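You operate a simulated robot arm through the tools that you are given. There is no shell and no other tool. Be economical: measure what you need, move in short steps, check, and stop when the job is done.

Carry out the task below with a simulated robot arm. There is one attempt and no reset: what you move stays moved.

Task
Push the sizing drawer shut. Take the yellow bundle on the lower shelf of the bind bench and put it away on the middle shelf of the fitter cart. Fetch the blue nozzle and set it in the blue tub. Open the spares drawer, take the blue lead from the top of the capstan frame and put it in the inside of the spares drawer, then shut the drawer. Take the yellow roller on the top of the capstan frame and put it away on the top of the trough rack. Pull the pump door open. Any order will do. Set down upright: yellow roller.

Only the result counts: the job must be done as asked and must still hold three seconds after the hand-in. Knocking over, shifting, dropping, spilling or breaking anything else fails it.

Robot
A 7-joint arm with a fingered hand on a trunk, on a base that drives. Base frame: it is fixed to the floor where the robot stands at the start and does not move with it; the origin is under the middle of the robot, x ahead of it, y to its left, z up. Readings come in m, degrees, newtons and seconds.
With the tool pointing down near the work surface it reaches from about 0.1 to 0.62 m from the robot's upright axis, wherever it stands. Its first joint turns from -69.0 to 172.0 degrees. Places, roughly: blue lead (9x3x2 cm) [-1.6, -5.8, 1]; blue nozzle (3x3x6 cm) [1.1, -4.8, 0.9]; blue tub (26x20x12 cm) [-3.8, -4.2, 0.4]; inside of the spares drawer [1.1, -4.4, 0.7]; middle shelf of the fitter cart [1.2, -4.6, 0.3]; pump door [-1.3, -6.7, 0.2]; sizing drawer [0.8, 0, 0.6]; spares drawer [1, -4.4, 0.8]; top of the trough rack [1.2, -11.1, 0.8]; yellow bundle (15x4x3 cm) [1.1, -3.3, 0.4]; yellow roller (6x9x9 cm) [-2.1, -5.3, 1]. Payload 3.2 kg.
The TCP is the grasp point between the finger pads, 0.026 m short of the fingertips. In the tool frame z runs along the fingers and y along their closing line. The gripper opens to 0.088 m. The gripper's body begins 0.03 m behind the TCP. The gripper is a hand of 5 fingers: y runs from the thumb to the fingers, the wrist lies at [-0.016, -0.108, -0.172] in the tool frame, and closing takes about 1.5 s.
Orientation is that of the tool frame in the base frame, as a unit quaternion [x, y, z, w]. With the fingers straight down and the wrist toward the robot, the tool's x, y and z point along [0, 1, 0], [1, 0, 0] and [0, 0, -1] of the base frame.

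Tools
- The arm moves only by the tool servo_tool. Its argument "targets" is a list of rows, each a list of 3 entries, a list of its own where there are three numbers: the shift along the tool's x, y, z in m, then the turn, a rotation vector about the tool's x, y, z in rad, then the finger opening in m, from 0 to 0.088. In form: [[[tx, ty, tz], [wx, wy, wz], jaw], ...]. A call has 1 to 10 rows; each row shifts and turns the commanded pose from where the row before left it, along the tool's axes as they then stand. Rows are played at 5 a second. More than 0.05 m and 8.6 degrees between two rows, or a gripper value outside its range, and nothing of the call is played. Where a pose cannot be reached the arm comes as near as it can. A force on the tool above 40 N (or 10 N above the force at the start of the call, whichever is more), or a blocked arm, ends the call early, and 0.2 s more pass. Each finger travels about 0.072 m/s and halts on what it meets, pressing with about 31 N; the grip force reading is that of the motor and also rises with nothing between the fingers. The clock runs only during rows and for 0.2 s after the last one: add rows that do not move to give the fingers time. It gives the time, the measured TCP pose, the force on the tool (base axes), the opening and the grip force at its end, in the units of the frame above (readings bear some noise), with the torque about the TCP (base axes, N m) and any sound that the robot's microphone picked up, and new pictures: "show" is both (left out), scene, wrist or none.
- Cameras (640 x 400 px; columns grow to the right, rows downward): "scene" is now at [0.1364, 0.0187, 1.1716]; the picture's right is [0.10, -1.00, 0.00], its down [-0.53, -0.05, -0.85] and it looks along [0.84, 0.08, -0.53] (base axes); focal length 255 px, centre (320, 200). "wrist" rides on the gripper at [0.067, -0.097, -0.117] in the tool frame; the picture's right is [-0.71, 0.33, -0.62], its down [-0.65, -0.65, 0.39] and it looks along [-0.28, 0.68, 0.68] (tool axes); focal length 234 px, centre (320, 200). There is no depth. A picture from a camera that has moved, and an enlarged one, comes with that camera's place and axes in the base frame and with its lens. The place of the scene camera against the robot may be out by one fixed shift of up to 0.012 m in any direction.
- lift_body(by): slides the trunk up (or, below 0, down) by that many m; the arm and the scene camera ride with it, the base frame stays. It gives what a move gives, with no picture.
- steer(legs): drives the robot by 1 to 6 legs, each [ahead, left, turn to the left] in m, m and degrees, along the robot's own axes; the way and the turn of a leg run together, so that a leg with both is an arc; at most 1.5 m and 180 degrees a leg. The arm and the cameras ride along, it lands a little off, and it stops where it bumps. It gives what a move gives, and a new picture of the scene camera.
- hand_shape(shape): the hand has 5 fingers and takes this shape, open, in about a second: jaw (thumb against the fingers, like two jaws); tri (thumb and two fingers); tip (a fingertip pinch); poke (one finger out to press); point (the index stretched); flat (the hand flat); cup (the hand cupped); fist (a fist). The gripper value then closes the fingers along that shape, each until it touches; the sizes above hold for jaw. It gives what a move gives, with no picture.
- pan_tilt(pan, tilt): turns the head with the scene camera to pan (to the left, within 86 degrees either way) and tilt (down, from -29 to 69), counted from straight ahead of the robot. It gives what a move gives, and a new picture of the scene camera.
- close_up(camera, box): a new picture of the part [left, top, right, bottom] of that camera's present view, enlarged. The clock stands still meanwhile.
- job_done(): hands the job in; it is judged then, once.

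Work in short steps. Places have to be worked out from the pictures, the camera data and where the tool is seen: move nearer, look again, correct. Check each grasp and each placing, and mend what went wrong. You have 186 turns and 260 pictures in all, those below and enlarged ones among them. Open the gripper and draw the arm clear of the work before you hand the job in, unless the task says otherwise; then end with one line.

The tools are called after "Request:" as name(argument=value, ...) on one line, values as JSON. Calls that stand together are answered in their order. servo_tool: Moves the arm, as the interface text tells. Its arguments: {"type":"object","properties":{"targets":{"type":"array","items":{"type":"array"}},"show":{"type":"string","enum":["both","scene","wrist","none"]}},"required":["targets"]} The other tools are called the same way: lift_body (by) slides the trunk up or down; hand_shape (shape) gives the hand a shape; steer (legs) drives the base; pan_tilt (pan, tilt) turns the head that bears the scene camera; close_up (camera, box) takes an enlarged picture of a part of a camera's view; job_done () hands the job in.

At the start:

```text
time_s: 0.0
tool_pos: [0.5419, -0.0442, 0.8647]
orientation: [0.707, 0.707, -0.001, -0.001]
force: [-0.4, -0.6, 0.1]
torque: [-0.01, 0.0, -0.01]
gripper_width: 0.0878
grip_force: 0.1
shape: jaw
trunk travel left (down, up): [-0.475, 0.365]
robot x, y, heading: [0.0019, -0.0001, -0.2]
head pan, tilt: [5.5, 32.2]
```

scene: 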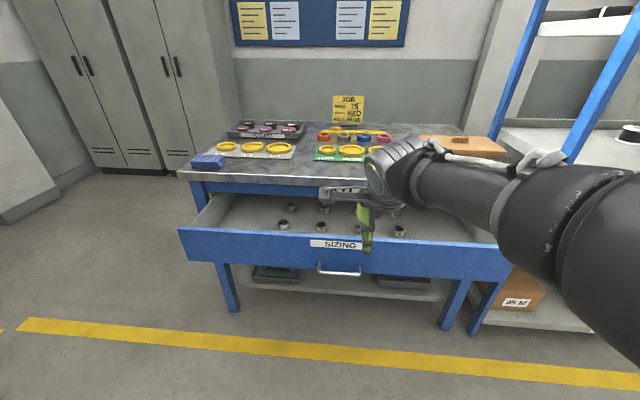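
wrist: 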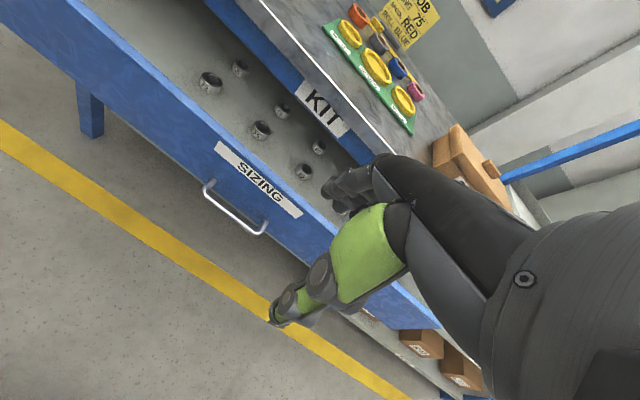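

The two views together put the sizing drawer's handle at about x 0.68, z 0.58, with its rim at z≈0.69. I'll close the hand, lower the trunk so the fingers are level with the drawer front, then push.

Request:
servo_tool(targets=[[[0, 0, 0], [0, 0, 0], 0.0], [[0, 0, 0], [0, 0, 0], 0.0], [[0, 0, 0], [0, 0, 0], 0.0], [[0, 0, 0], [0, 0, 0], 0.0], [[0, 0, 0], [0, 0, 0], 0.0]], show="none")

Request:
lift_body(by=-0.25)

Request:
servo_tool(targets=[[[0, 0.03, 0], [0, 0, 0], 0.0]])

```text
time_s: 1.2
tool_pos: [0.5426, -0.0437, 0.8647]
orientation: [0.708, 0.706, -0.001, 0.0]
force: [0.1, -0.6, 0.5]
torque: [0.01, 0.0, -0.03]
gripper_width: 0.0
grip_force: 30.8
shape: jaw
trunk travel left (down, up): [-0.475, 0.365]
robot x, y, heading: [-0.0016, -0.0, 0.2]
head pan, tilt: [5.5, 32.2]
```

```text
time_s: 3.8
tool_pos: [0.542, -0.043, 0.6149]
orientation: [0.707, 0.707, -0.001, 0.0]
force: [0.9, 0.2, -0.2]
torque: [-0.01, 0.03, -0.03]
gripper_width: 0.0001
grip_force: 30.9
shape: jaw
trunk travel left (down, up): [-0.225, 0.615]
robot x, y, heading: [-0.0008, -0.003, -0.2]
head pan, tilt: [5.5, 32.2]
```

```text
time_s: 4.2
tool_pos: [0.5724, -0.0455, 0.6165]
orientation: [0.707, 0.707, -0.001, 0.001]
force: [-0.5, 0.1, 0.0]
torque: [0.02, 0.04, 0.01]
gripper_width: 0.0
grip_force: 31.2
shape: jaw
trunk travel left (down, up): [-0.225, 0.615]
robot x, y, heading: [0.0006, -0.0034, -0.0]
head pan, tilt: [5.5, 32.2]
camera scene: at [0.1364, 0.0187, 0.9217], right [0.1, -1.0, 0.0], down [-0.53, -0.05, -0.85], along [0.84, 0.08, -0.53], focal length 255 px, centre (320, 200)
camera wrist: at [0.4753, 0.022, 0.7341], right [0.33, -0.71, 0.62], down [-0.65, -0.65, -0.39], along [0.68, -0.28, -0.68], focal length 234 px, centre (320, 200)
```

scene: 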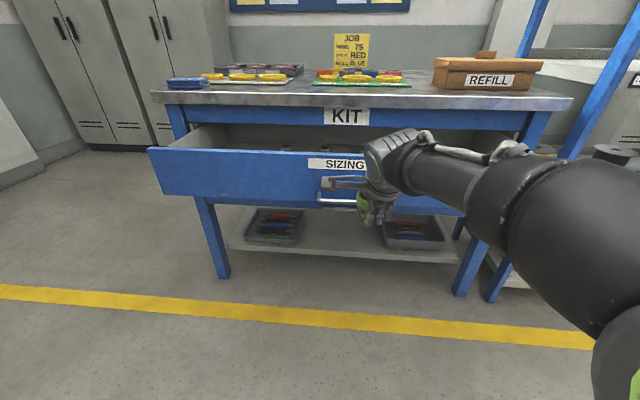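
wrist: 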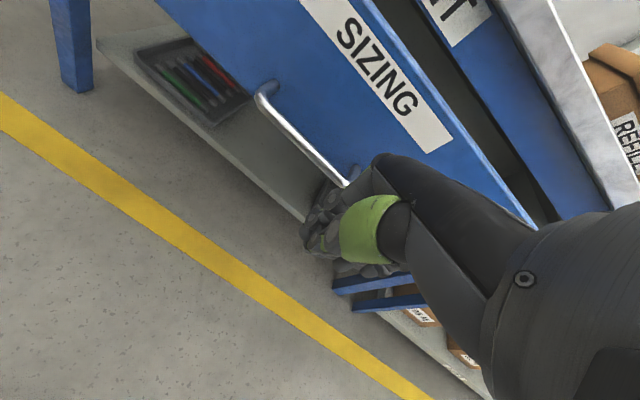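

The hand faces the drawer at the right end of the handle. I'll shift left to its middle and push forward.

Request:
servo_tool(targets=[[[0.045, 0, 0], [0, 0, 0], 0.0], [[0, 0.03, 0], [0, 0, 0], 0.0], [[0, 0.03, 0], [0, 0, 0], 0.0], [[0, 0.03, 0], [0, 0, 0], 0.0], [[0, 0.02, 0], [0, 0, 0], 0.0]], show="scene")

```text
time_s: 5.4
tool_pos: [0.68, 0.0002, 0.6132]
orientation: [0.707, 0.707, -0.001, -0.001]
force: [0.4, 0.3, -0.2]
torque: [0.01, 0.01, -0.01]
gripper_width: 0.0
grip_force: 30.8
shape: jaw
trunk travel left (down, up): [-0.225, 0.615]
robot x, y, heading: [0.0001, -0.0015, 0.4]
head pan, tilt: [5.5, 32.2]
camera scene: at [0.1366, 0.0187, 0.9216], right [0.1, -1.0, 0.0], down [-0.53, -0.05, -0.85], along [0.84, 0.08, -0.53], focal length 255 px, centre (320, 200)
```

scene: 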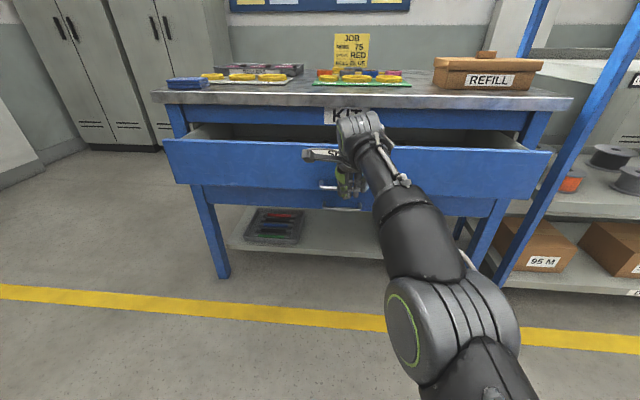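

The drawer moves with the hand. I'll drive forward to push on.

Request:
steer(legs=[[0.1, 0, 0]])

```text
time_s: 6.5
tool_pos: [0.778, 0.0017, 0.6139]
orientation: [0.707, 0.708, 0.001, 0.0]
force: [-0.3, 0.4, -0.2]
torque: [-0.02, 0.01, -0.03]
gripper_width: 0.0002
grip_force: 31.0
shape: jaw
trunk travel left (down, up): [-0.225, 0.615]
robot x, y, heading: [0.0982, 0.0025, 0.1]
head pan, tilt: [5.5, 32.2]
camera scene: at [0.235, 0.0191, 0.9216], right [0.1, -1.0, 0.0], down [-0.53, -0.05, -0.85], along [0.84, 0.08, -0.53], focal length 255 px, centre (320, 200)
```

scene: 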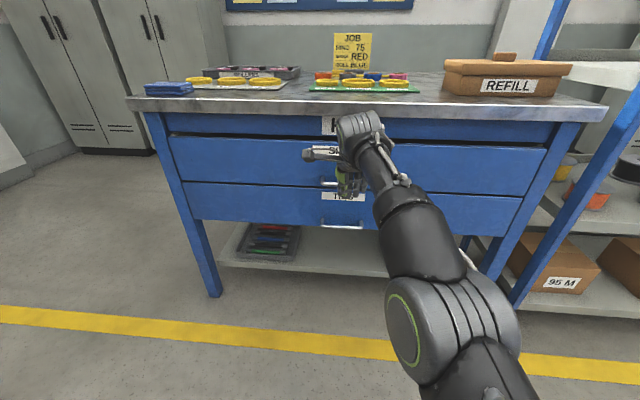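

Nearly flush; I'll push in small steps until there's resistance.

Request:
servo_tool(targets=[[[0, 0.012, 0], [0, 0, 0], 0.0], [[0, 0.012, 0], [0, 0, 0], 0.0], [[0, 0.012, 0], [0, 0, 0], 0.0], [[0, 0.012, 0], [0, 0, 0], 0.0]], show="both")

```text
time_s: 7.5
tool_pos: [0.7841, -0.0046, 0.605]
orientation: [0.706, 0.708, 0.0, 0.0]
force: [-0.1, 0.0, 0.9]
torque: [-0.02, 0.01, -0.01]
gripper_width: 0.0
grip_force: 30.6
shape: jaw
out of reach, approached as far as the arm can: row 1, 2, 3, 4
trunk travel left (down, up): [-0.225, 0.615]
robot x, y, heading: [0.0994, 0.0003, -0.1]
head pan, tilt: [5.5, 32.2]
camera scene: at [0.235, 0.0191, 0.9216], right [0.1, -1.0, 0.0], down [-0.53, -0.05, -0.85], along [0.84, 0.08, -0.53], focal length 255 px, centre (320, 200)
camera wrist: at [0.6868, 0.0613, 0.7227], right [0.33, -0.71, 0.62], down [-0.65, -0.65, -0.39], along [0.68, -0.28, -0.68], focal length 234 px, centre (320, 200)
```

scene: 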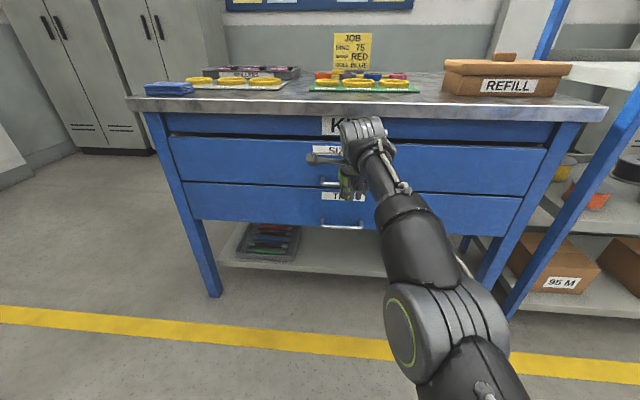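
wrist: 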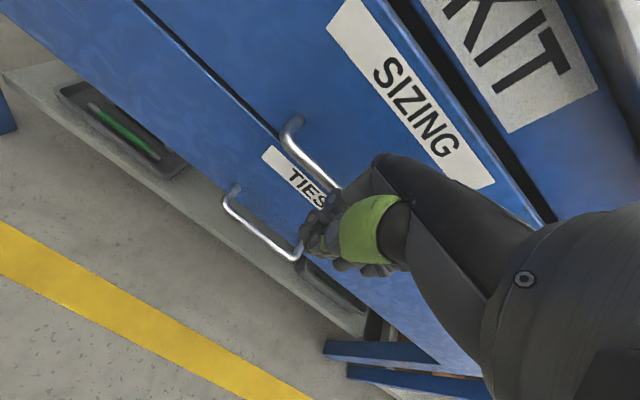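

The arm is at full stretch and the drawer looks slightly proud; I'll drive forward in small steps.

Request:
steer(legs=[[0.04, 0, 0]])

Request:
close_up(camera="scene", box=[140, 80, 600, 300])

```text
time_s: 8.4
tool_pos: [0.8229, -0.004, 0.6048]
orientation: [0.707, 0.707, 0.002, 0.001]
force: [-8.7, 0.8, 3.6]
torque: [-0.02, 0.05, -0.09]
gripper_width: 0.0003
grip_force: 31.3
shape: jaw
trunk travel left (down, up): [-0.225, 0.615]
robot x, y, heading: [0.1399, 0.0004, -0.0]
head pan, tilt: [5.5, 32.2]
camera scene: at [0.2732, 0.0194, 0.9219], right [0.1, -1.0, 0.0], down [-0.53, -0.05, -0.85], along [0.84, 0.08, -0.53], focal length 255 px, centre (320, 200)
```

scene: 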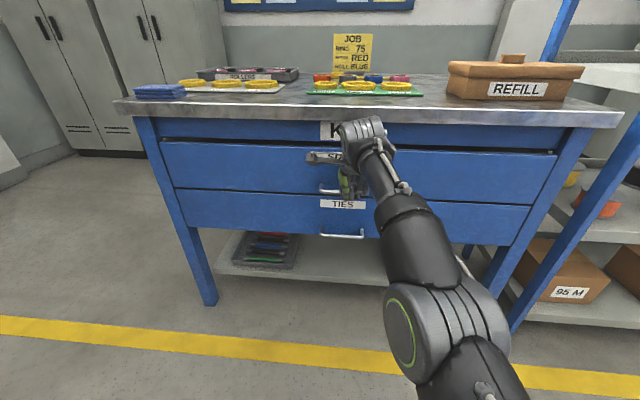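

```text
1.39 times, centred on (370, 190) of scene
camera zoom: at [0.2732, 0.0194, 0.9219], right [0.1, -1.0, 0.0], down [-0.53, -0.05, -0.85], along [0.84, 0.08, -0.53], focal length 354 px, centre (250, 214)
```

zoom: 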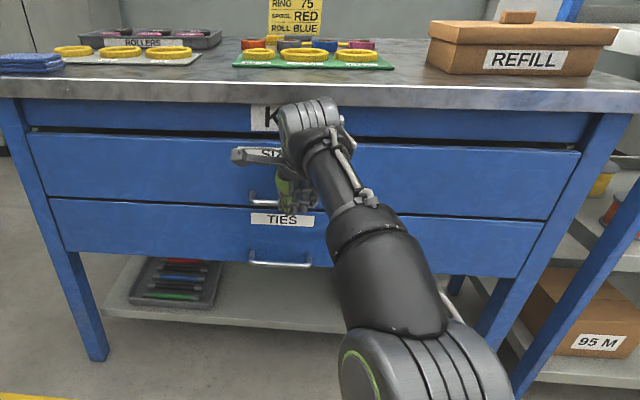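

Some resistance now (8.7 N). A little more to check that it's seated.

Request:
steer(legs=[[0.015, 0, 0]])

Request:
steer(legs=[[-0.3, 0, 0]])

Request:
close_up(camera="scene", box=[160, 80, 520, 300])

```text
time_s: 9.2
tool_pos: [0.8271, -0.0031, 0.6082]
orientation: [0.706, 0.709, -0.005, -0.003]
force: [-21.8, -3.5, 9.0]
torque: [-0.14, 0.22, 0.0]
gripper_width: 0.0003
grip_force: 30.9
shape: jaw
trunk travel left (down, up): [-0.225, 0.615]
robot x, y, heading: [0.1479, 0.0023, 0.0]
head pan, tilt: [5.5, 32.2]
stopped in leg 1: the force on the tool passed its limit at 51 N (the readings are from after the stop); the commanded pose is now the measured one
camera scene: at [0.2809, 0.0186, 0.9223], right [0.1, -1.0, 0.0], down [-0.53, -0.05, -0.85], along [0.84, 0.08, -0.53], focal length 255 px, centre (320, 200)
```

scene: 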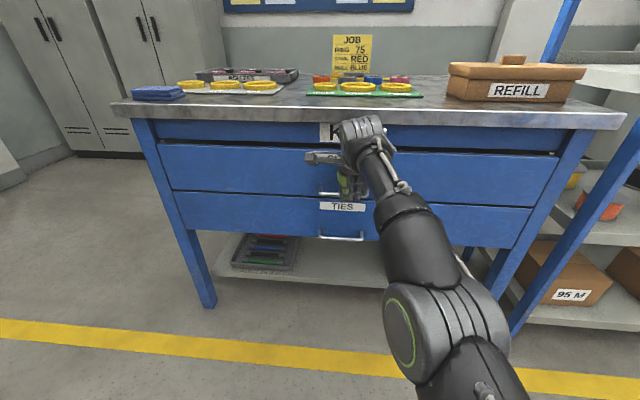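

```text
time_s: 11.3
tool_pos: [0.5385, -0.0013, 0.6034]
orientation: [0.704, 0.71, -0.006, -0.004]
force: [-0.5, 0.4, 0.2]
torque: [-0.01, -0.01, 0.0]
gripper_width: 0.0002
grip_force: 31.2
shape: jaw
trunk travel left (down, up): [-0.225, 0.615]
robot x, y, heading: [-0.1424, 0.0019, 0.3]
head pan, tilt: [5.5, 32.2]
camera scene: at [-0.0071, 0.0186, 0.9216], right [0.1, -0.99, 0.0], down [-0.53, -0.05, -0.85], along [0.84, 0.08, -0.53], focal length 255 px, centre (320, 200)
```

scene: 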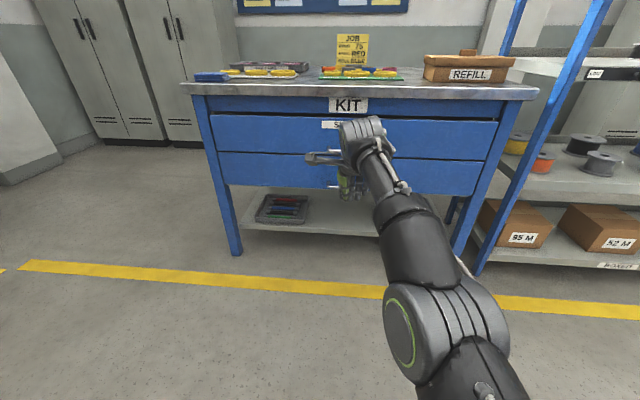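

```text
1.78 times, centred on (340, 190) of scene
camera zoom: at [-0.0071, 0.0186, 0.9216], right [0.1, -0.99, 0.0], down [-0.53, -0.05, -0.85], along [0.84, 0.08, -0.53], focal length 453 px, centre (284, 218)
```

zoom: 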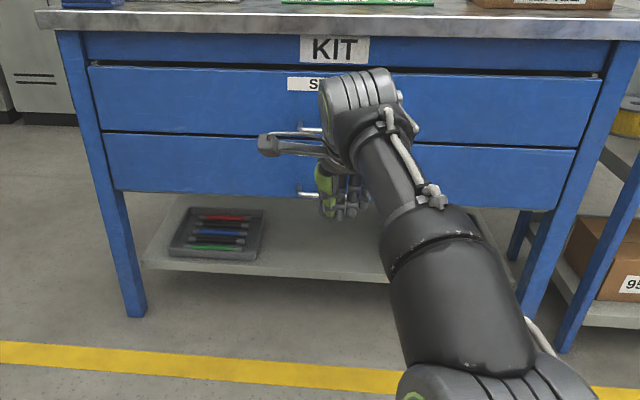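

Sizing drawer is shut against its stop. I'll draw the arm in and look to the right along the aisle.

Request:
servo_tool(targets=[[[0, -0.05, 0], [0, 0, 0], 0.088], [[0, -0.05, 0], [0, 0, 0], 0.088], [[0, -0.05, 0], [0, 0, 0], 0.088], [[0, -0.05, 0], [0, 0, 0], 0.088], [[0, -0.05, 0], [0, 0, 0], 0.088], [[0, -0.05, 0], [0, 0, 0], 0.088]], show="none")

Request:
pan_tilt(pan=-86, tilt=15)

```text
time_s: 12.7
tool_pos: [0.2376, -0.0021, 0.6061]
orientation: [0.704, 0.71, -0.004, -0.004]
force: [0.6, 0.3, -0.8]
torque: [-0.04, 0.04, 0.02]
gripper_width: 0.0878
grip_force: 0.1
shape: jaw
trunk travel left (down, up): [-0.225, 0.615]
robot x, y, heading: [-0.1473, 0.0021, 0.1]
head pan, tilt: [5.5, 32.2]
```

```text
time_s: 14.3
tool_pos: [0.2392, -0.0035, 0.6059]
orientation: [0.704, 0.71, -0.006, -0.005]
force: [-0.6, -0.8, -0.8]
torque: [0.03, -0.03, 0.03]
gripper_width: 0.0877
grip_force: 0.0
shape: jaw
trunk travel left (down, up): [-0.225, 0.615]
robot x, y, heading: [-0.1422, -0.0004, 0.1]
head pan, tilt: [-85.9, 15.0]
camera scene: at [-0.0891, -0.0835, 0.9494], right [-1.0, -0.08, 0.0], down [-0.02, 0.26, -0.97], along [0.07, -0.96, -0.26], focal length 255 px, centre (320, 200)
```

scene: 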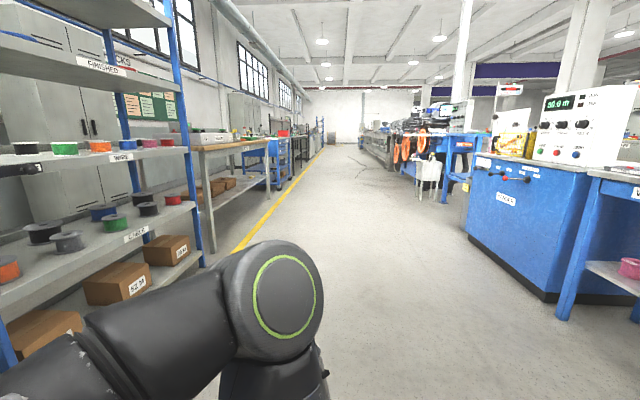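

The aisle is clear. I'll strafe right to the bind bench.

Request:
steer(legs=[[0, -1.5, 0], [0, -1.4, 0]])

Request:
pan_tilt(pan=-15, tilt=25)

```text
time_s: 28.1
tool_pos: [0.3134, -2.8327, 0.6056]
orientation: [0.685, 0.728, -0.005, -0.004]
force: [0.5, 0.8, 0.0]
torque: [0.04, -0.01, -0.03]
gripper_width: 0.088
grip_force: 0.1
shape: jaw
trunk travel left (down, up): [-0.225, 0.615]
robot x, y, heading: [-0.069, -2.8508, 3.5]
head pan, tilt: [-85.9, 15.0]
camera scene: at [-0.0085, -2.931, 0.9494], right [-0.99, -0.13, 0.0], down [-0.03, 0.26, -0.97], along [0.12, -0.96, -0.26], focal length 255 px, centre (320, 200)
```

scene: 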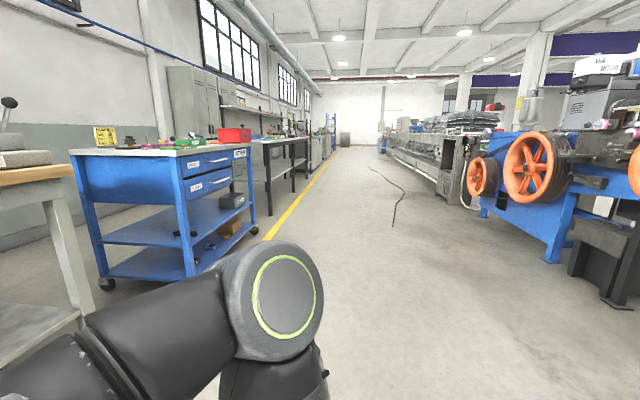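

```text
time_s: 29.5
tool_pos: [0.3141, -2.8335, 0.6063]
orientation: [0.685, 0.728, -0.005, -0.005]
force: [0.3, 0.0, -0.1]
torque: [0.01, -0.07, -0.01]
gripper_width: 0.088
grip_force: 0.2
shape: jaw
trunk travel left (down, up): [-0.225, 0.615]
robot x, y, heading: [-0.0698, -2.85, 3.4]
head pan, tilt: [-15.0, 25.0]
camera scene: at [0.0698, -2.8572, 0.9331], right [-0.2, -0.98, 0.0], down [-0.41, 0.09, -0.91], along [0.89, -0.18, -0.42], focal length 255 px, centre (320, 200)
```

scene: 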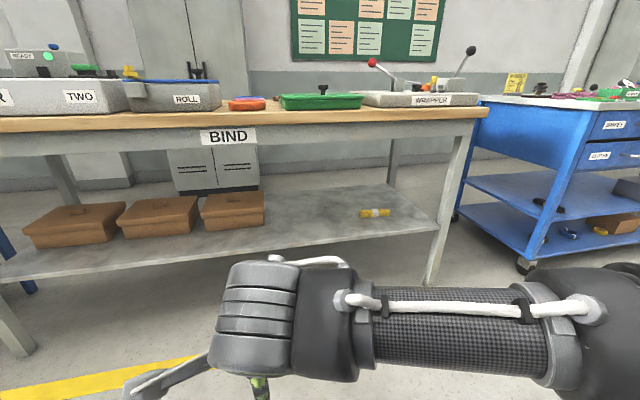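

The yellow bundle is in view on the lower shelf at about (1.05, -3.3, 0.37), lying along y. I'll square up, move opposite it and lower the trunk.

Request:
steer(legs=[[0, 0, -3.4], [0, -0.38, 0], [0.25, 0, 0]])

Request:
lift_body(by=-0.12)

Request:
pan_tilt(pan=0, tilt=30)

```text
time_s: 33.8
tool_pos: [0.5657, -3.2426, 0.6067]
orientation: [0.706, 0.708, -0.005, -0.006]
force: [0.5, -0.8, 0.3]
torque: [0.02, 0.0, -0.03]
gripper_width: 0.0879
grip_force: 0.1
shape: jaw
trunk travel left (down, up): [-0.225, 0.615]
robot x, y, heading: [0.1796, -3.2426, -0.1]
head pan, tilt: [-15.0, 25.0]
camera scene: at [0.3197, -3.2527, 0.9331], right [-0.26, -0.97, 0.0], down [-0.41, 0.11, -0.91], along [0.87, -0.24, -0.42], focal length 255 px, centre (320, 200)
```

scene: 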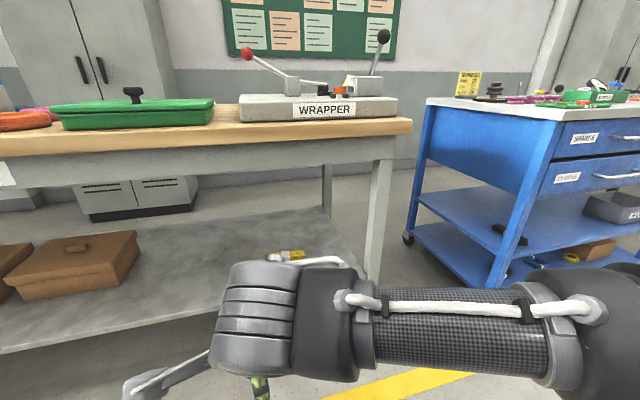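

```text
time_s: 35.3
tool_pos: [0.5643, -3.2425, 0.4871]
orientation: [0.706, 0.708, -0.005, -0.004]
force: [-0.8, 0.5, -0.1]
torque: [0.03, -0.02, 0.0]
gripper_width: 0.0881
grip_force: 0.0
shape: jaw
trunk travel left (down, up): [-0.105, 0.735]
robot x, y, heading: [0.1801, -3.2382, -0.3]
head pan, tilt: [-15.0, 25.0]
```

```text
time_s: 36.1
tool_pos: [0.5645, -3.243, 0.4858]
orientation: [0.707, 0.707, -0.005, -0.006]
force: [0.3, -0.2, 0.5]
torque: [-0.03, 0.05, 0.0]
gripper_width: 0.088
grip_force: 0.1
shape: jaw
trunk travel left (down, up): [-0.105, 0.735]
robot x, y, heading: [0.1824, -3.2391, -0.4]
head pan, tilt: [0.0, 30.0]
camera scene: at [0.3212, -3.2289, 0.8052], right [0.0, -1.0, 0.0], down [-0.5, 0.0, -0.87], along [0.87, 0.0, -0.5], focal length 255 px, centre (320, 200)
```

scene: 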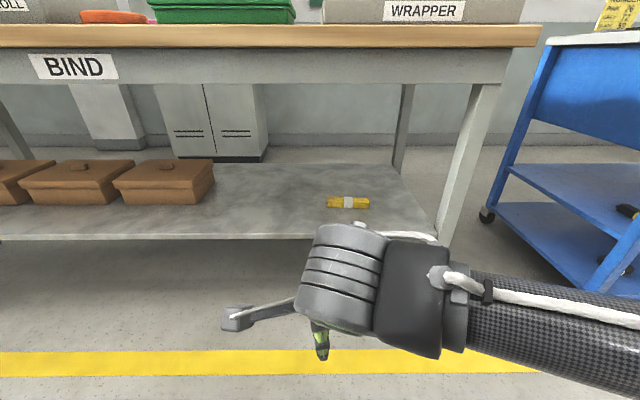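

Triangulating gives the bundle at about (1.09, -3.335, 0.356), the shelf at 0.34 and its front edge at x≈0.90, with the apron bottom at ≈0.75. I'll lower slightly, extend the arm, and align in y before driving in.

Request:
lift_body(by=-0.055)

Request:
steer(legs=[[0, -0.09, 0.3]])

Request:
servo_tool(targets=[[[0, 0.05, 0], [0, 0, 0], 0.088], [[0, 0.05, 0], [0, 0, 0], 0.088], [[0, 0.05, 0], [0, 0, 0], 0.088], [[0, 0.05, 0], [0, 0, 0], 0.088], [[0, 0.03, 0], [0, 0, 0], 0.088]])

```text
time_s: 37.1
tool_pos: [0.5648, -3.2442, 0.4307]
orientation: [0.706, 0.708, -0.006, -0.005]
force: [0.0, -0.1, -0.3]
torque: [0.03, 0.01, 0.01]
gripper_width: 0.0876
grip_force: 0.1
shape: jaw
trunk travel left (down, up): [-0.05, 0.79]
robot x, y, heading: [0.1852, -3.2385, -0.2]
head pan, tilt: [0.0, 30.0]
```

```text
time_s: 38.2
tool_pos: [0.5655, -3.3329, 0.4311]
orientation: [0.704, 0.71, -0.005, -0.005]
force: [0.1, -0.5, 0.4]
torque: [-0.01, -0.02, -0.01]
gripper_width: 0.0877
grip_force: 0.2
shape: jaw
trunk travel left (down, up): [-0.05, 0.79]
robot x, y, heading: [0.1833, -3.3287, 0.1]
head pan, tilt: [0.0, 30.0]
camera scene: at [0.3212, -3.3196, 0.7502], right [0.0, -1.0, 0.0], down [-0.5, 0.0, -0.87], along [0.87, 0.0, -0.5], focal length 255 px, centre (320, 200)
```

scene: 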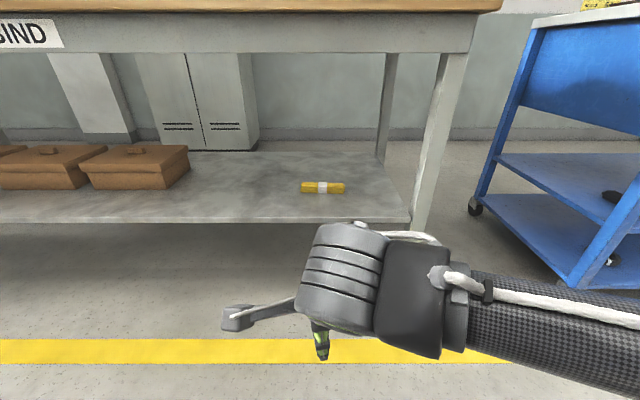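

```text
time_s: 39.4
tool_pos: [0.7962, -3.3301, 0.4279]
orientation: [0.704, 0.71, -0.005, -0.005]
force: [0.6, 0.5, 0.4]
torque: [0.0, 0.0, 0.02]
gripper_width: 0.088
grip_force: 0.1
shape: jaw
trunk travel left (down, up): [-0.05, 0.79]
robot x, y, heading: [0.1841, -3.3283, 0.1]
head pan, tilt: [0.0, 30.0]
camera scene: at [0.3212, -3.3197, 0.7502], right [0.0, -1.0, 0.0], down [-0.5, 0.0, -0.87], along [0.87, 0.0, -0.5], focal length 255 px, centre (320, 200)
camera wrist: at [0.6995, -3.2633, 0.548], right [0.35, -0.7, 0.62], down [-0.65, -0.66, -0.38], along [0.67, -0.27, -0.69], focal length 234 px, centre (320, 200)
```

scene: 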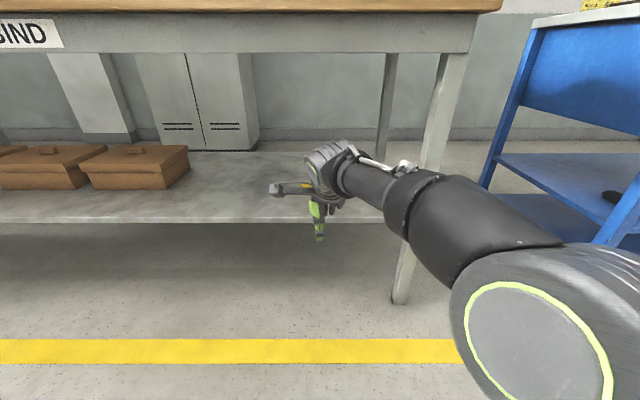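
wrist: 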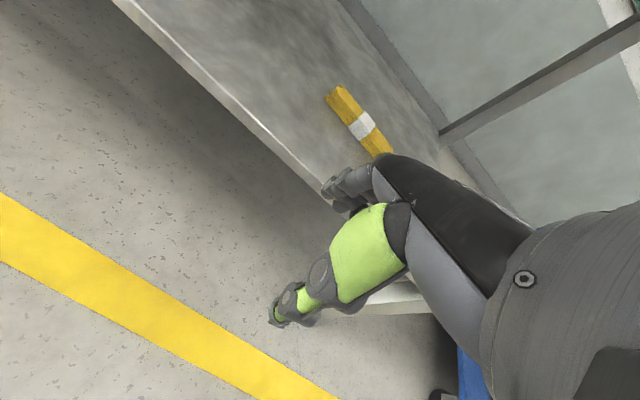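

Both views agree: bundle centre at (1.088, -3.333, 0.357). I'll drive in 0.29 m with the fingertips about 3 cm above the bundle.

Request:
steer(legs=[[0.29, 0, 0]])

Request:
servo_tool(targets=[[[0, 0, 0], [0, 0, 0], 0.088]], show="wrist")

```text
time_s: 41.4
tool_pos: [1.0827, -3.3306, 0.4288]
orientation: [0.704, 0.71, -0.004, -0.004]
force: [-0.2, -0.1, 0.3]
torque: [0.02, -0.01, -0.02]
gripper_width: 0.0881
grip_force: 0.0
shape: jaw
trunk travel left (down, up): [-0.05, 0.79]
robot x, y, heading: [0.4713, -3.3319, 0.3]
head pan, tilt: [0.0, 30.0]
camera scene: at [0.6081, -3.3191, 0.7502], right [0.0, -1.0, 0.0], down [-0.5, 0.0, -0.87], along [0.87, 0.0, -0.5], focal length 255 px, centre (320, 200)
```

scene: 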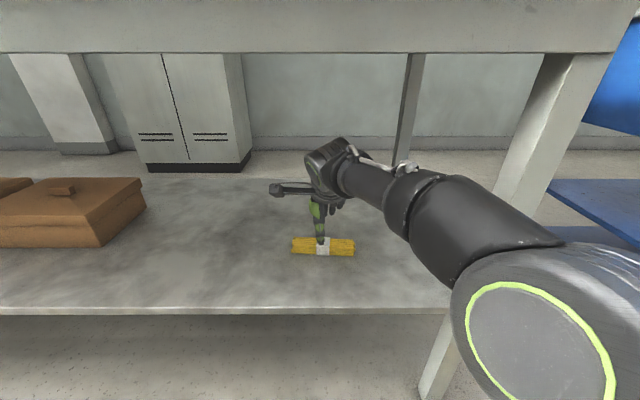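

```text
time_s: 41.8
tool_pos: [1.0835, -3.3294, 0.4277]
orientation: [0.705, 0.709, -0.004, -0.005]
force: [-0.1, 0.4, -0.3]
torque: [0.01, 0.0, 0.02]
gripper_width: 0.0878
grip_force: 0.1
shape: jaw
trunk travel left (down, up): [-0.05, 0.79]
robot x, y, heading: [0.4652, -3.3274, 0.2]
head pan, tilt: [0.0, 30.0]
camera wrist: at [0.9862, -3.2633, 0.548], right [0.35, -0.7, 0.62], down [-0.66, -0.65, -0.38], along [0.67, -0.28, -0.69], focal length 234 px, centre (320, 200)
```

wrist: 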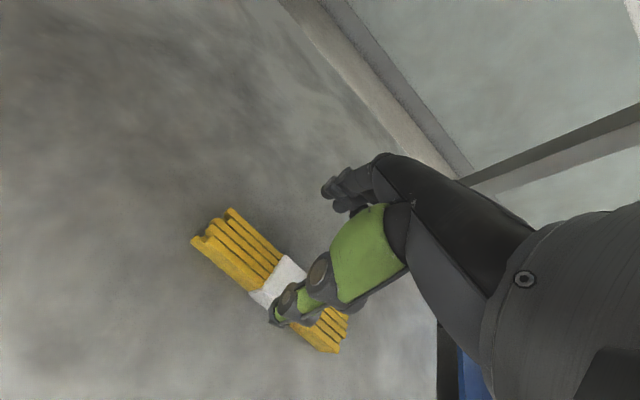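

The band sits at x≈1.062, about 2 cm nearer than the TCP. I'll back off 2 cm and descend to just above the shelf.

Request:
servo_tool(targets=[[[0, -0.02, 0], [0, 0, 0], 0.088], [[0, 0, 0.03], [0, 0, 0], 0.088], [[0, 0, 0.02], [0, 0, 0], 0.088]])

```text
time_s: 42.6
tool_pos: [1.0614, -3.3306, 0.3846]
orientation: [0.704, 0.71, 0.002, 0.0]
force: [-4.0, 0.3, 19.0]
torque: [-0.23, -0.88, -0.07]
gripper_width: 0.087
grip_force: 0.1
shape: jaw
trunk travel left (down, up): [-0.05, 0.79]
robot x, y, heading: [0.4707, -3.3318, 0.2]
head pan, tilt: [0.0, 30.0]
camera scene: at [0.6057, -3.3191, 0.7512], right [0.0, -1.0, 0.0], down [-0.5, 0.0, -0.87], along [0.87, 0.0, -0.5], focal length 255 px, centre (320, 200)
camera wrist: at [0.9646, -3.2637, 0.5041], right [0.34, -0.71, 0.62], down [-0.65, -0.65, -0.39], along [0.68, -0.27, -0.68], focal length 234 px, centre (320, 200)
```

scene: 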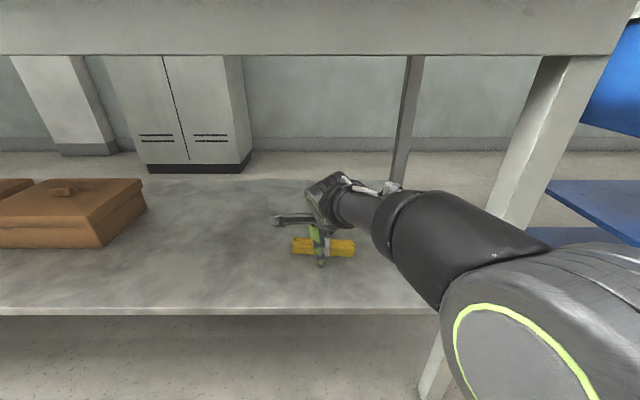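
wrist: 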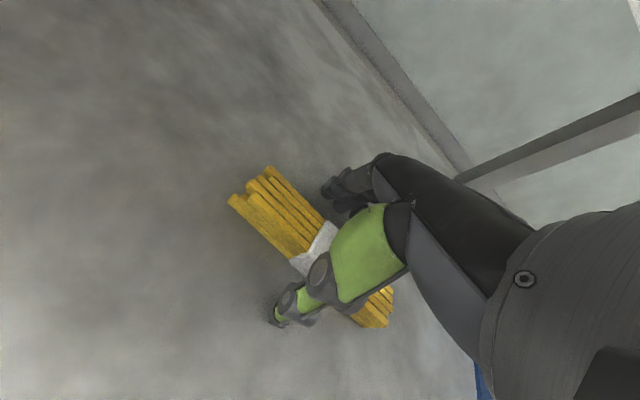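

The far fingertips touch the shelf (force upward, offset toward +x), so we're at shelf level with fingers and thumb either side of the bundle. I'll ease up 4 mm and close.

Request:
servo_tool(targets=[[[0, 0, -0.005], [0, 0, 0], 0.088], [[0, 0, 0], [0, 0, 0], 0.04], [[0, 0, 0], [0, 0, 0], 0.0], [[0, 0, 0], [0, 0, 0], 0.0], [[0, 0, 0], [0, 0, 0], 0.0], [[0, 0, 0], [0, 0, 0], 0.0], [[0, 0, 0], [0, 0, 0], 0.0], [[0, 0, 0], [0, 0, 0], 0.0]])

```text
time_s: 44.4
tool_pos: [1.0619, -3.3303, 0.3862]
orientation: [0.705, 0.709, -0.003, -0.003]
force: [5.3, 0.0, 18.3]
torque: [-0.17, -0.75, 0.17]
gripper_width: 0.0414
grip_force: 31.0
shape: jaw
trunk travel left (down, up): [-0.05, 0.79]
robot x, y, heading: [0.4722, -3.3295, -0.1]
head pan, tilt: [0.0, 30.0]
camera scene: at [0.6064, -3.319, 0.7506], right [0.0, -1.0, 0.0], down [-0.5, 0.0, -0.87], along [0.87, 0.0, -0.5], focal length 255 px, centre (320, 200)
camera wrist: at [0.965, -3.2636, 0.5059], right [0.34, -0.71, 0.62], down [-0.65, -0.65, -0.38], along [0.68, -0.27, -0.68], focal length 234 px, centre (320, 200)
```

scene: 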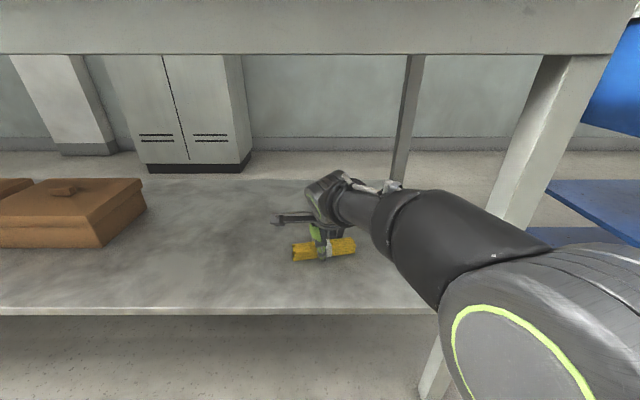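
wrist: 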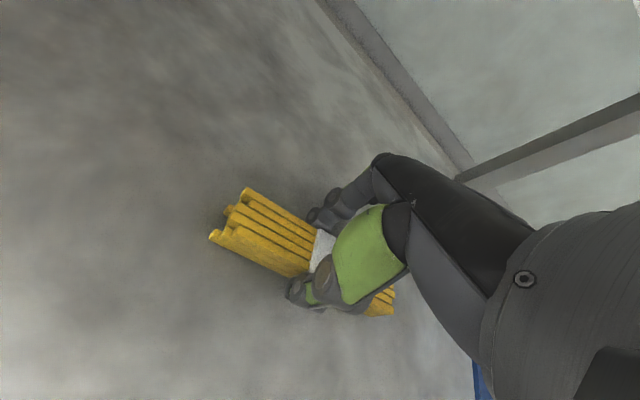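

Gripped at 41 mm, which matches the bundle's width. I'll lift 6 cm and check that it holds.

Request:
servo_tool(targets=[[[0, 0, -0.02], [0, 0, 0], 0.0], [[0, 0, -0.02], [0, 0, 0], 0.0], [[0, 0, -0.02], [0, 0, 0], 0.0]])

```text
time_s: 45.2
tool_pos: [1.063, -3.3293, 0.4428]
orientation: [0.705, 0.709, -0.005, -0.005]
force: [0.3, -0.4, -0.5]
torque: [0.02, 0.04, -0.04]
gripper_width: 0.0358
grip_force: 30.8
shape: jaw
trunk travel left (down, up): [-0.05, 0.79]
robot x, y, heading: [0.4729, -3.3331, 0.1]
head pan, tilt: [0.0, 30.0]
camera scene: at [0.6081, -3.3191, 0.7501], right [0.0, -1.0, 0.0], down [-0.5, 0.0, -0.87], along [0.87, 0.0, -0.5], focal length 255 px, centre (320, 200)
camera wrist: at [0.9663, -3.2638, 0.5629], right [0.35, -0.7, 0.62], down [-0.66, -0.65, -0.38], along [0.67, -0.28, -0.69], focal length 234 px, centre (320, 200)
```

scene: 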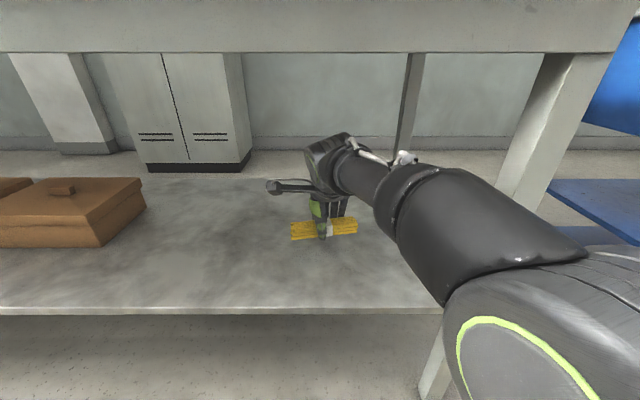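
wrist: 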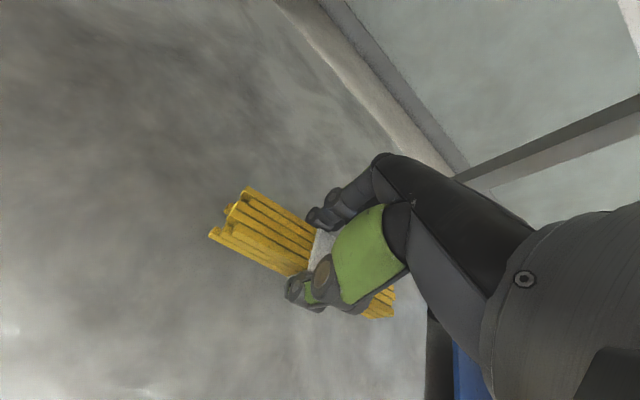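

Held. Backing straight out and moving toward the fitter cart for a look.

Request:
steer(legs=[[-0.5, 0, 0], [0, -1.0, 0]])

Request:
pan_tilt(pan=-12, tilt=22)

```text
time_s: 52.9
tool_pos: [0.5541, -4.3465, 0.4424]
orientation: [0.709, 0.705, -0.004, -0.004]
force: [0.4, 0.8, -0.6]
torque: [0.03, 0.01, 0.02]
gripper_width: 0.036
grip_force: 30.6
shape: jaw
trunk travel left (down, up): [-0.05, 0.79]
robot x, y, heading: [-0.0344, -4.3378, -0.7]
head pan, tilt: [0.0, 30.0]
camera scene: at [0.0995, -4.3293, 0.7501], right [-0.01, -1.0, 0.0], down [-0.5, 0.01, -0.87], along [0.87, -0.01, -0.5], focal length 255 px, centre (320, 200)
```

scene: 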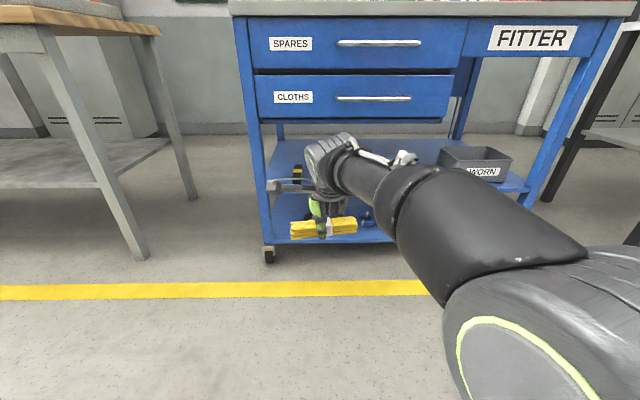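

```text
time_s: 53.7
tool_pos: [0.5533, -4.3474, 0.4429]
orientation: [0.709, 0.705, -0.004, -0.005]
force: [-0.1, 0.2, -1.3]
torque: [-0.01, -0.01, 0.04]
gripper_width: 0.0359
grip_force: 30.6
shape: jaw
trunk travel left (down, up): [-0.05, 0.79]
robot x, y, heading: [-0.038, -4.3381, -0.8]
head pan, tilt: [-12.0, 22.0]
camera scene: at [0.0996, -4.3485, 0.7629], right [-0.22, -0.98, 0.0], down [-0.37, 0.08, -0.93], along [0.9, -0.2, -0.38], focal length 255 px, centre (320, 200)
```

scene: 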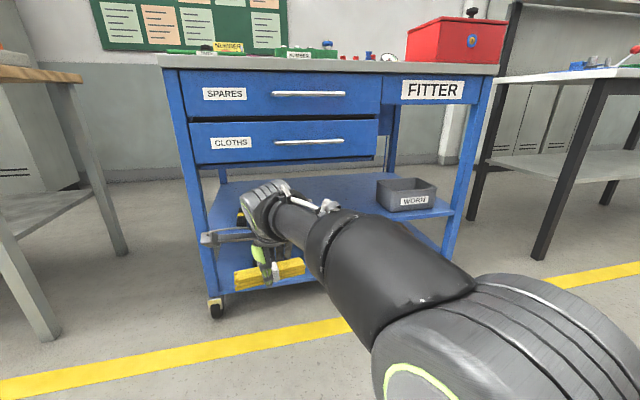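

I'll pull the arm in to get a clear view of the middle shelf.

Request:
servo_tool(targets=[[[0, -0.05, 0], [0, 0, 0], 0.0], [[0, -0.05, 0], [0, 0, 0], 0.0], [[0, -0.05, 0], [0, 0, 0], 0.0], [[0, -0.05, 0], [0, 0, 0], 0.0], [[0, -0.05, 0], [0, 0, 0], 0.0]], show="none")

Request:
pan_tilt(pan=-8, tilt=18)

```text
time_s: 54.9
tool_pos: [0.3032, -4.3461, 0.4473]
orientation: [0.71, 0.704, -0.005, -0.004]
force: [0.3, -1.1, -0.7]
torque: [0.01, -0.03, -0.02]
gripper_width: 0.0358
grip_force: 31.1
shape: jaw
trunk travel left (down, up): [-0.05, 0.79]
robot x, y, heading: [-0.0376, -4.3419, -0.6]
head pan, tilt: [-12.0, 22.0]
```

```text
time_s: 55.5
tool_pos: [0.3035, -4.3457, 0.4472]
orientation: [0.71, 0.704, -0.005, -0.005]
force: [0.0, 0.2, -1.1]
torque: [0.01, 0.04, 0.04]
gripper_width: 0.0358
grip_force: 30.9
shape: jaw
trunk travel left (down, up): [-0.05, 0.79]
robot x, y, heading: [-0.0404, -4.3378, -0.6]
head pan, tilt: [-8.0, 18.0]
camera scene: at [0.1012, -4.3423, 0.7694], right [-0.15, -0.99, 0.0], down [-0.31, 0.05, -0.95], along [0.94, -0.14, -0.31], focal length 255 px, centre (320, 200)
```

scene: 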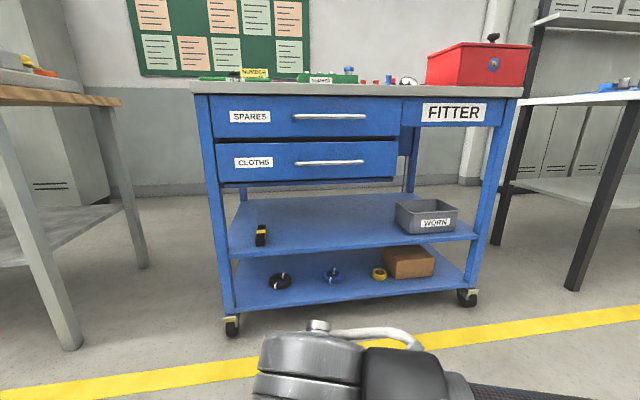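

The middle shelf (z≈0.33) has free space between the black tape at y≈-4.25 and the WORN bin at y≈-4.81, with drawers above at ≈0.56. I'll tilt the hand 40° forward to keep it low, and strafe to y≈-4.52.

Request:
servo_tool(targets=[[[0, 0.05, 0], [0, 0, 0], 0.0], [[0, 0.05, 0], [0, 0, 0], 0.0], [[0, 0.05, 0], [0, 0, 0], 0.0], [[0, 0.05, 0], [0, 0, 0], 0.0], [[0, 0, 0], [-0.14, 0, 0], 0.0], [[0, 0, 0], [-0.14, 0, 0], 0.0], [[0, 0, 0], [-0.14, 0, 0], 0.0], [[0, 0, 0], [-0.14, 0, 0], 0.0], [[0, 0, 0], [-0.14, 0, 0], 0.0]], show="none")

Request:
steer(legs=[[0, -0.175, 0.6], [0.2, 0, 0]])

```text
time_s: 57.5
tool_pos: [0.5026, -4.3465, 0.4444]
orientation: [0.669, 0.663, 0.237, 0.239]
force: [0.0, -0.2, -0.7]
torque: [0.01, 0.03, 0.01]
gripper_width: 0.0358
grip_force: 31.4
shape: jaw
trunk travel left (down, up): [-0.05, 0.79]
robot x, y, heading: [-0.0359, -4.3368, -0.6]
head pan, tilt: [-8.0, 18.0]
```

```text
time_s: 60.2
tool_pos: [0.7013, -4.5079, 0.4439]
orientation: [0.664, 0.668, 0.239, 0.238]
force: [-0.8, 0.2, -1.1]
torque: [-0.03, 0.03, 0.01]
gripper_width: 0.0357
grip_force: 30.6
shape: jaw
trunk travel left (down, up): [-0.05, 0.79]
robot x, y, heading: [0.1615, -4.5112, 0.2]
head pan, tilt: [-8.0, 18.0]
camera scene: at [0.2988, -4.5108, 0.7695], right [-0.14, -0.99, 0.0], down [-0.31, 0.04, -0.95], along [0.94, -0.13, -0.31], focal length 255 px, centre (320, 200)
```

scene: 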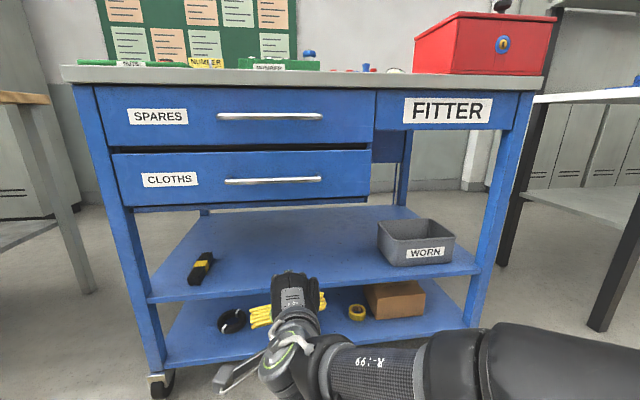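

Shelf measured at z≈0.328, front edge at x≈0.89. I'll lower 5 cm before entering so the hand passes under the drawers, then drive in.

Request:
lift_body(by=-0.045)

Request:
steer(legs=[[0.2, 0, 0]])

```text
time_s: 61.1
tool_pos: [0.7009, -4.5095, 0.3996]
orientation: [0.664, 0.668, 0.238, 0.237]
force: [-0.8, 0.3, -0.2]
torque: [0.02, -0.01, -0.03]
gripper_width: 0.0353
grip_force: 31.0
shape: jaw
trunk travel left (down, up): [-0.005, 0.835]
robot x, y, heading: [0.1596, -4.507, -0.0]
head pan, tilt: [-8.0, 18.0]
```

```text
time_s: 62.6
tool_pos: [0.897, -4.5124, 0.3986]
orientation: [0.665, 0.666, 0.238, 0.238]
force: [-1.2, 0.3, -0.7]
torque: [-0.01, 0.01, -0.01]
gripper_width: 0.0356
grip_force: 30.8
shape: jaw
trunk travel left (down, up): [-0.005, 0.835]
robot x, y, heading: [0.355, -4.5073, -0.4]
head pan, tilt: [-8.0, 18.0]
camera scene: at [0.4954, -4.5116, 0.7245], right [-0.14, -0.99, 0.0], down [-0.31, 0.04, -0.95], along [0.94, -0.14, -0.31], focal length 255 px, centre (320, 200)
```

scene: 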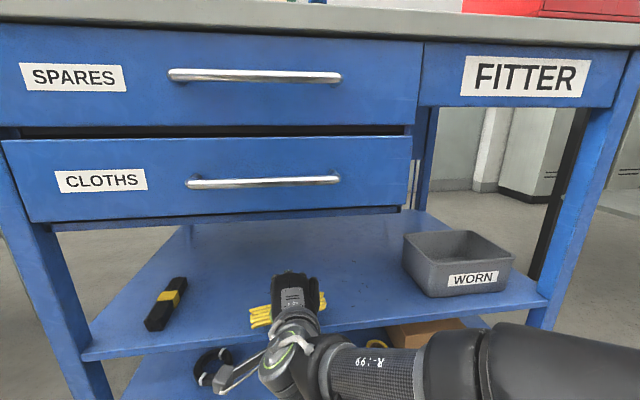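

Clear so far. I'll drive 0.11 m more, then lower gently with the arm.

Request:
steer(legs=[[0.11, 0, 0]])

Request:
servo_tool(targets=[[[0, -0.0064, 0.0077], [0, 0, 0], 0.0], [[0, -0.0064, 0.0077], [0, 0, 0], 0.0]])

```text
time_s: 63.8
tool_pos: [1.0073, -4.5111, 0.3994]
orientation: [0.665, 0.667, 0.238, 0.238]
force: [0.0, -0.3, -0.3]
torque: [0.02, -0.01, 0.03]
gripper_width: 0.0357
grip_force: 31.4
shape: jaw
trunk travel left (down, up): [-0.005, 0.835]
robot x, y, heading: [0.4684, -4.5112, -0.4]
head pan, tilt: [-8.0, 18.0]
camera scene: at [0.6053, -4.5116, 0.7245], right [-0.14, -0.99, 0.0], down [-0.31, 0.04, -0.95], along [0.94, -0.13, -0.31], focal length 255 px, centre (320, 200)
```

scene: 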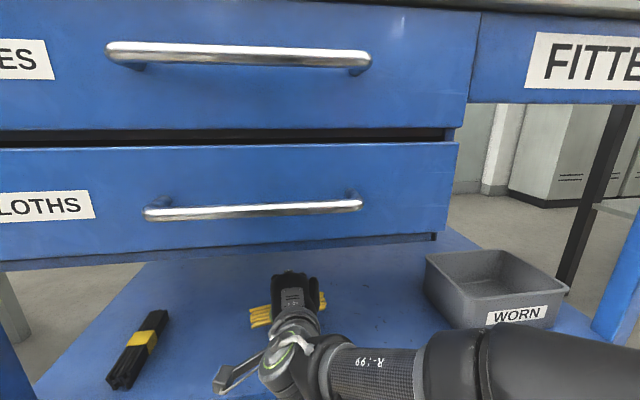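

```text
time_s: 64.4
tool_pos: [1.0073, -4.5127, 0.384]
orientation: [0.664, 0.665, 0.243, 0.241]
force: [-5.1, -2.3, 15.1]
torque: [0.0, 0.46, 0.03]
gripper_width: 0.0353
grip_force: 31.2
shape: jaw
trunk travel left (down, up): [-0.005, 0.835]
robot x, y, heading: [0.4674, -4.5046, 0.1]
head pan, tilt: [-8.0, 18.0]
camera scene: at [0.6036, -4.5118, 0.7253], right [-0.14, -0.99, 0.0], down [-0.3, 0.04, -0.95], along [0.94, -0.13, -0.31], focal length 255 px, centre (320, 200)
camera wrist: at [0.8567, -4.4452, 0.4136], right [-0.14, -0.71, 0.69], down [-0.25, -0.65, -0.72], along [0.96, -0.28, -0.08], focal length 234 px, centre (320, 200)
```

scene: 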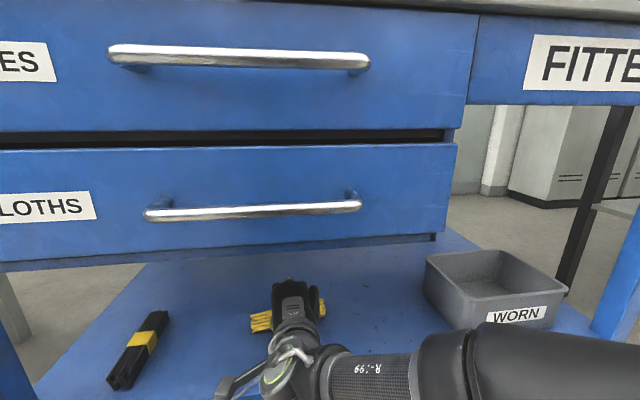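
wrist: 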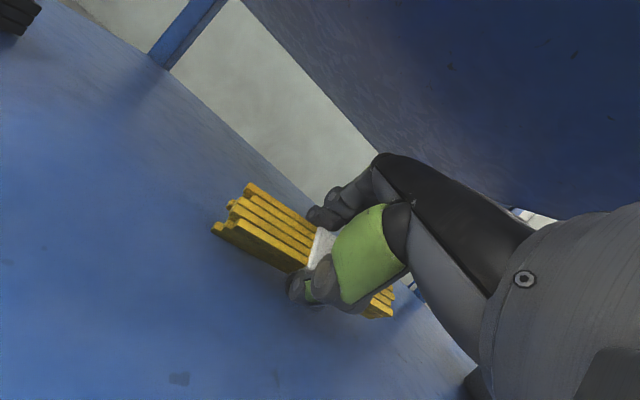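

Contact (15 N) just behind the TCP, meaning the thumb or bundle edge is on the shelf. I'll open slowly to let it settle.

Request:
servo_tool(targets=[[[0, 0.0015, -0.002], [0, 0, 0], 0.035], [[0, 0, 0], [0, 0, 0], 0.045], [[0, 0, 0], [0, 0, 0], 0.055], [[0, 0, 0], [0, 0, 0], 0.07], [[0, 0, 0], [0, 0, 0], 0.088], [[0, 0, 0], [0, 0, 0], 0.088]])

```text
time_s: 65.8
tool_pos: [1.0065, -4.5118, 0.3854]
orientation: [0.665, 0.666, 0.24, 0.239]
force: [1.5, -1.7, 15.7]
torque: [0.0, 0.07, 0.01]
gripper_width: 0.0803
grip_force: 0.1
shape: jaw
trunk travel left (down, up): [-0.005, 0.835]
robot x, y, heading: [0.4654, -4.5059, -0.2]
head pan, tilt: [-8.0, 18.0]
camera scene: at [0.6039, -4.5117, 0.725], right [-0.14, -0.99, 0.0], down [-0.3, 0.04, -0.95], along [0.94, -0.13, -0.31], focal length 255 px, centre (320, 200)
camera wrist: at [0.8568, -4.4454, 0.4145], right [-0.14, -0.71, 0.69], down [-0.25, -0.65, -0.72], along [0.96, -0.28, -0.09], focal length 234 px, centre (320, 200)
```

scene: 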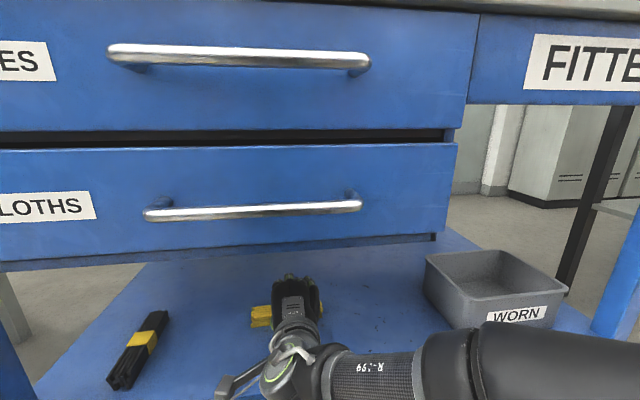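
wrist: 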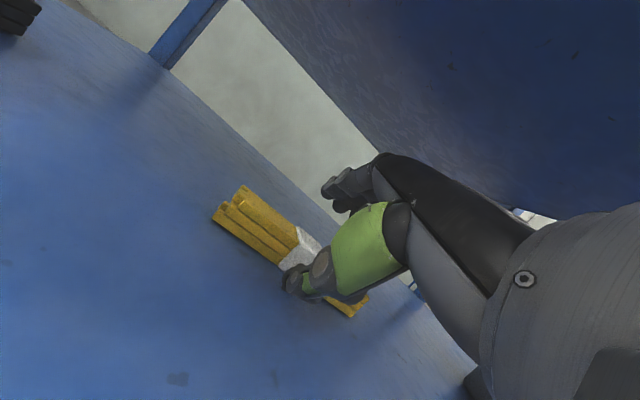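

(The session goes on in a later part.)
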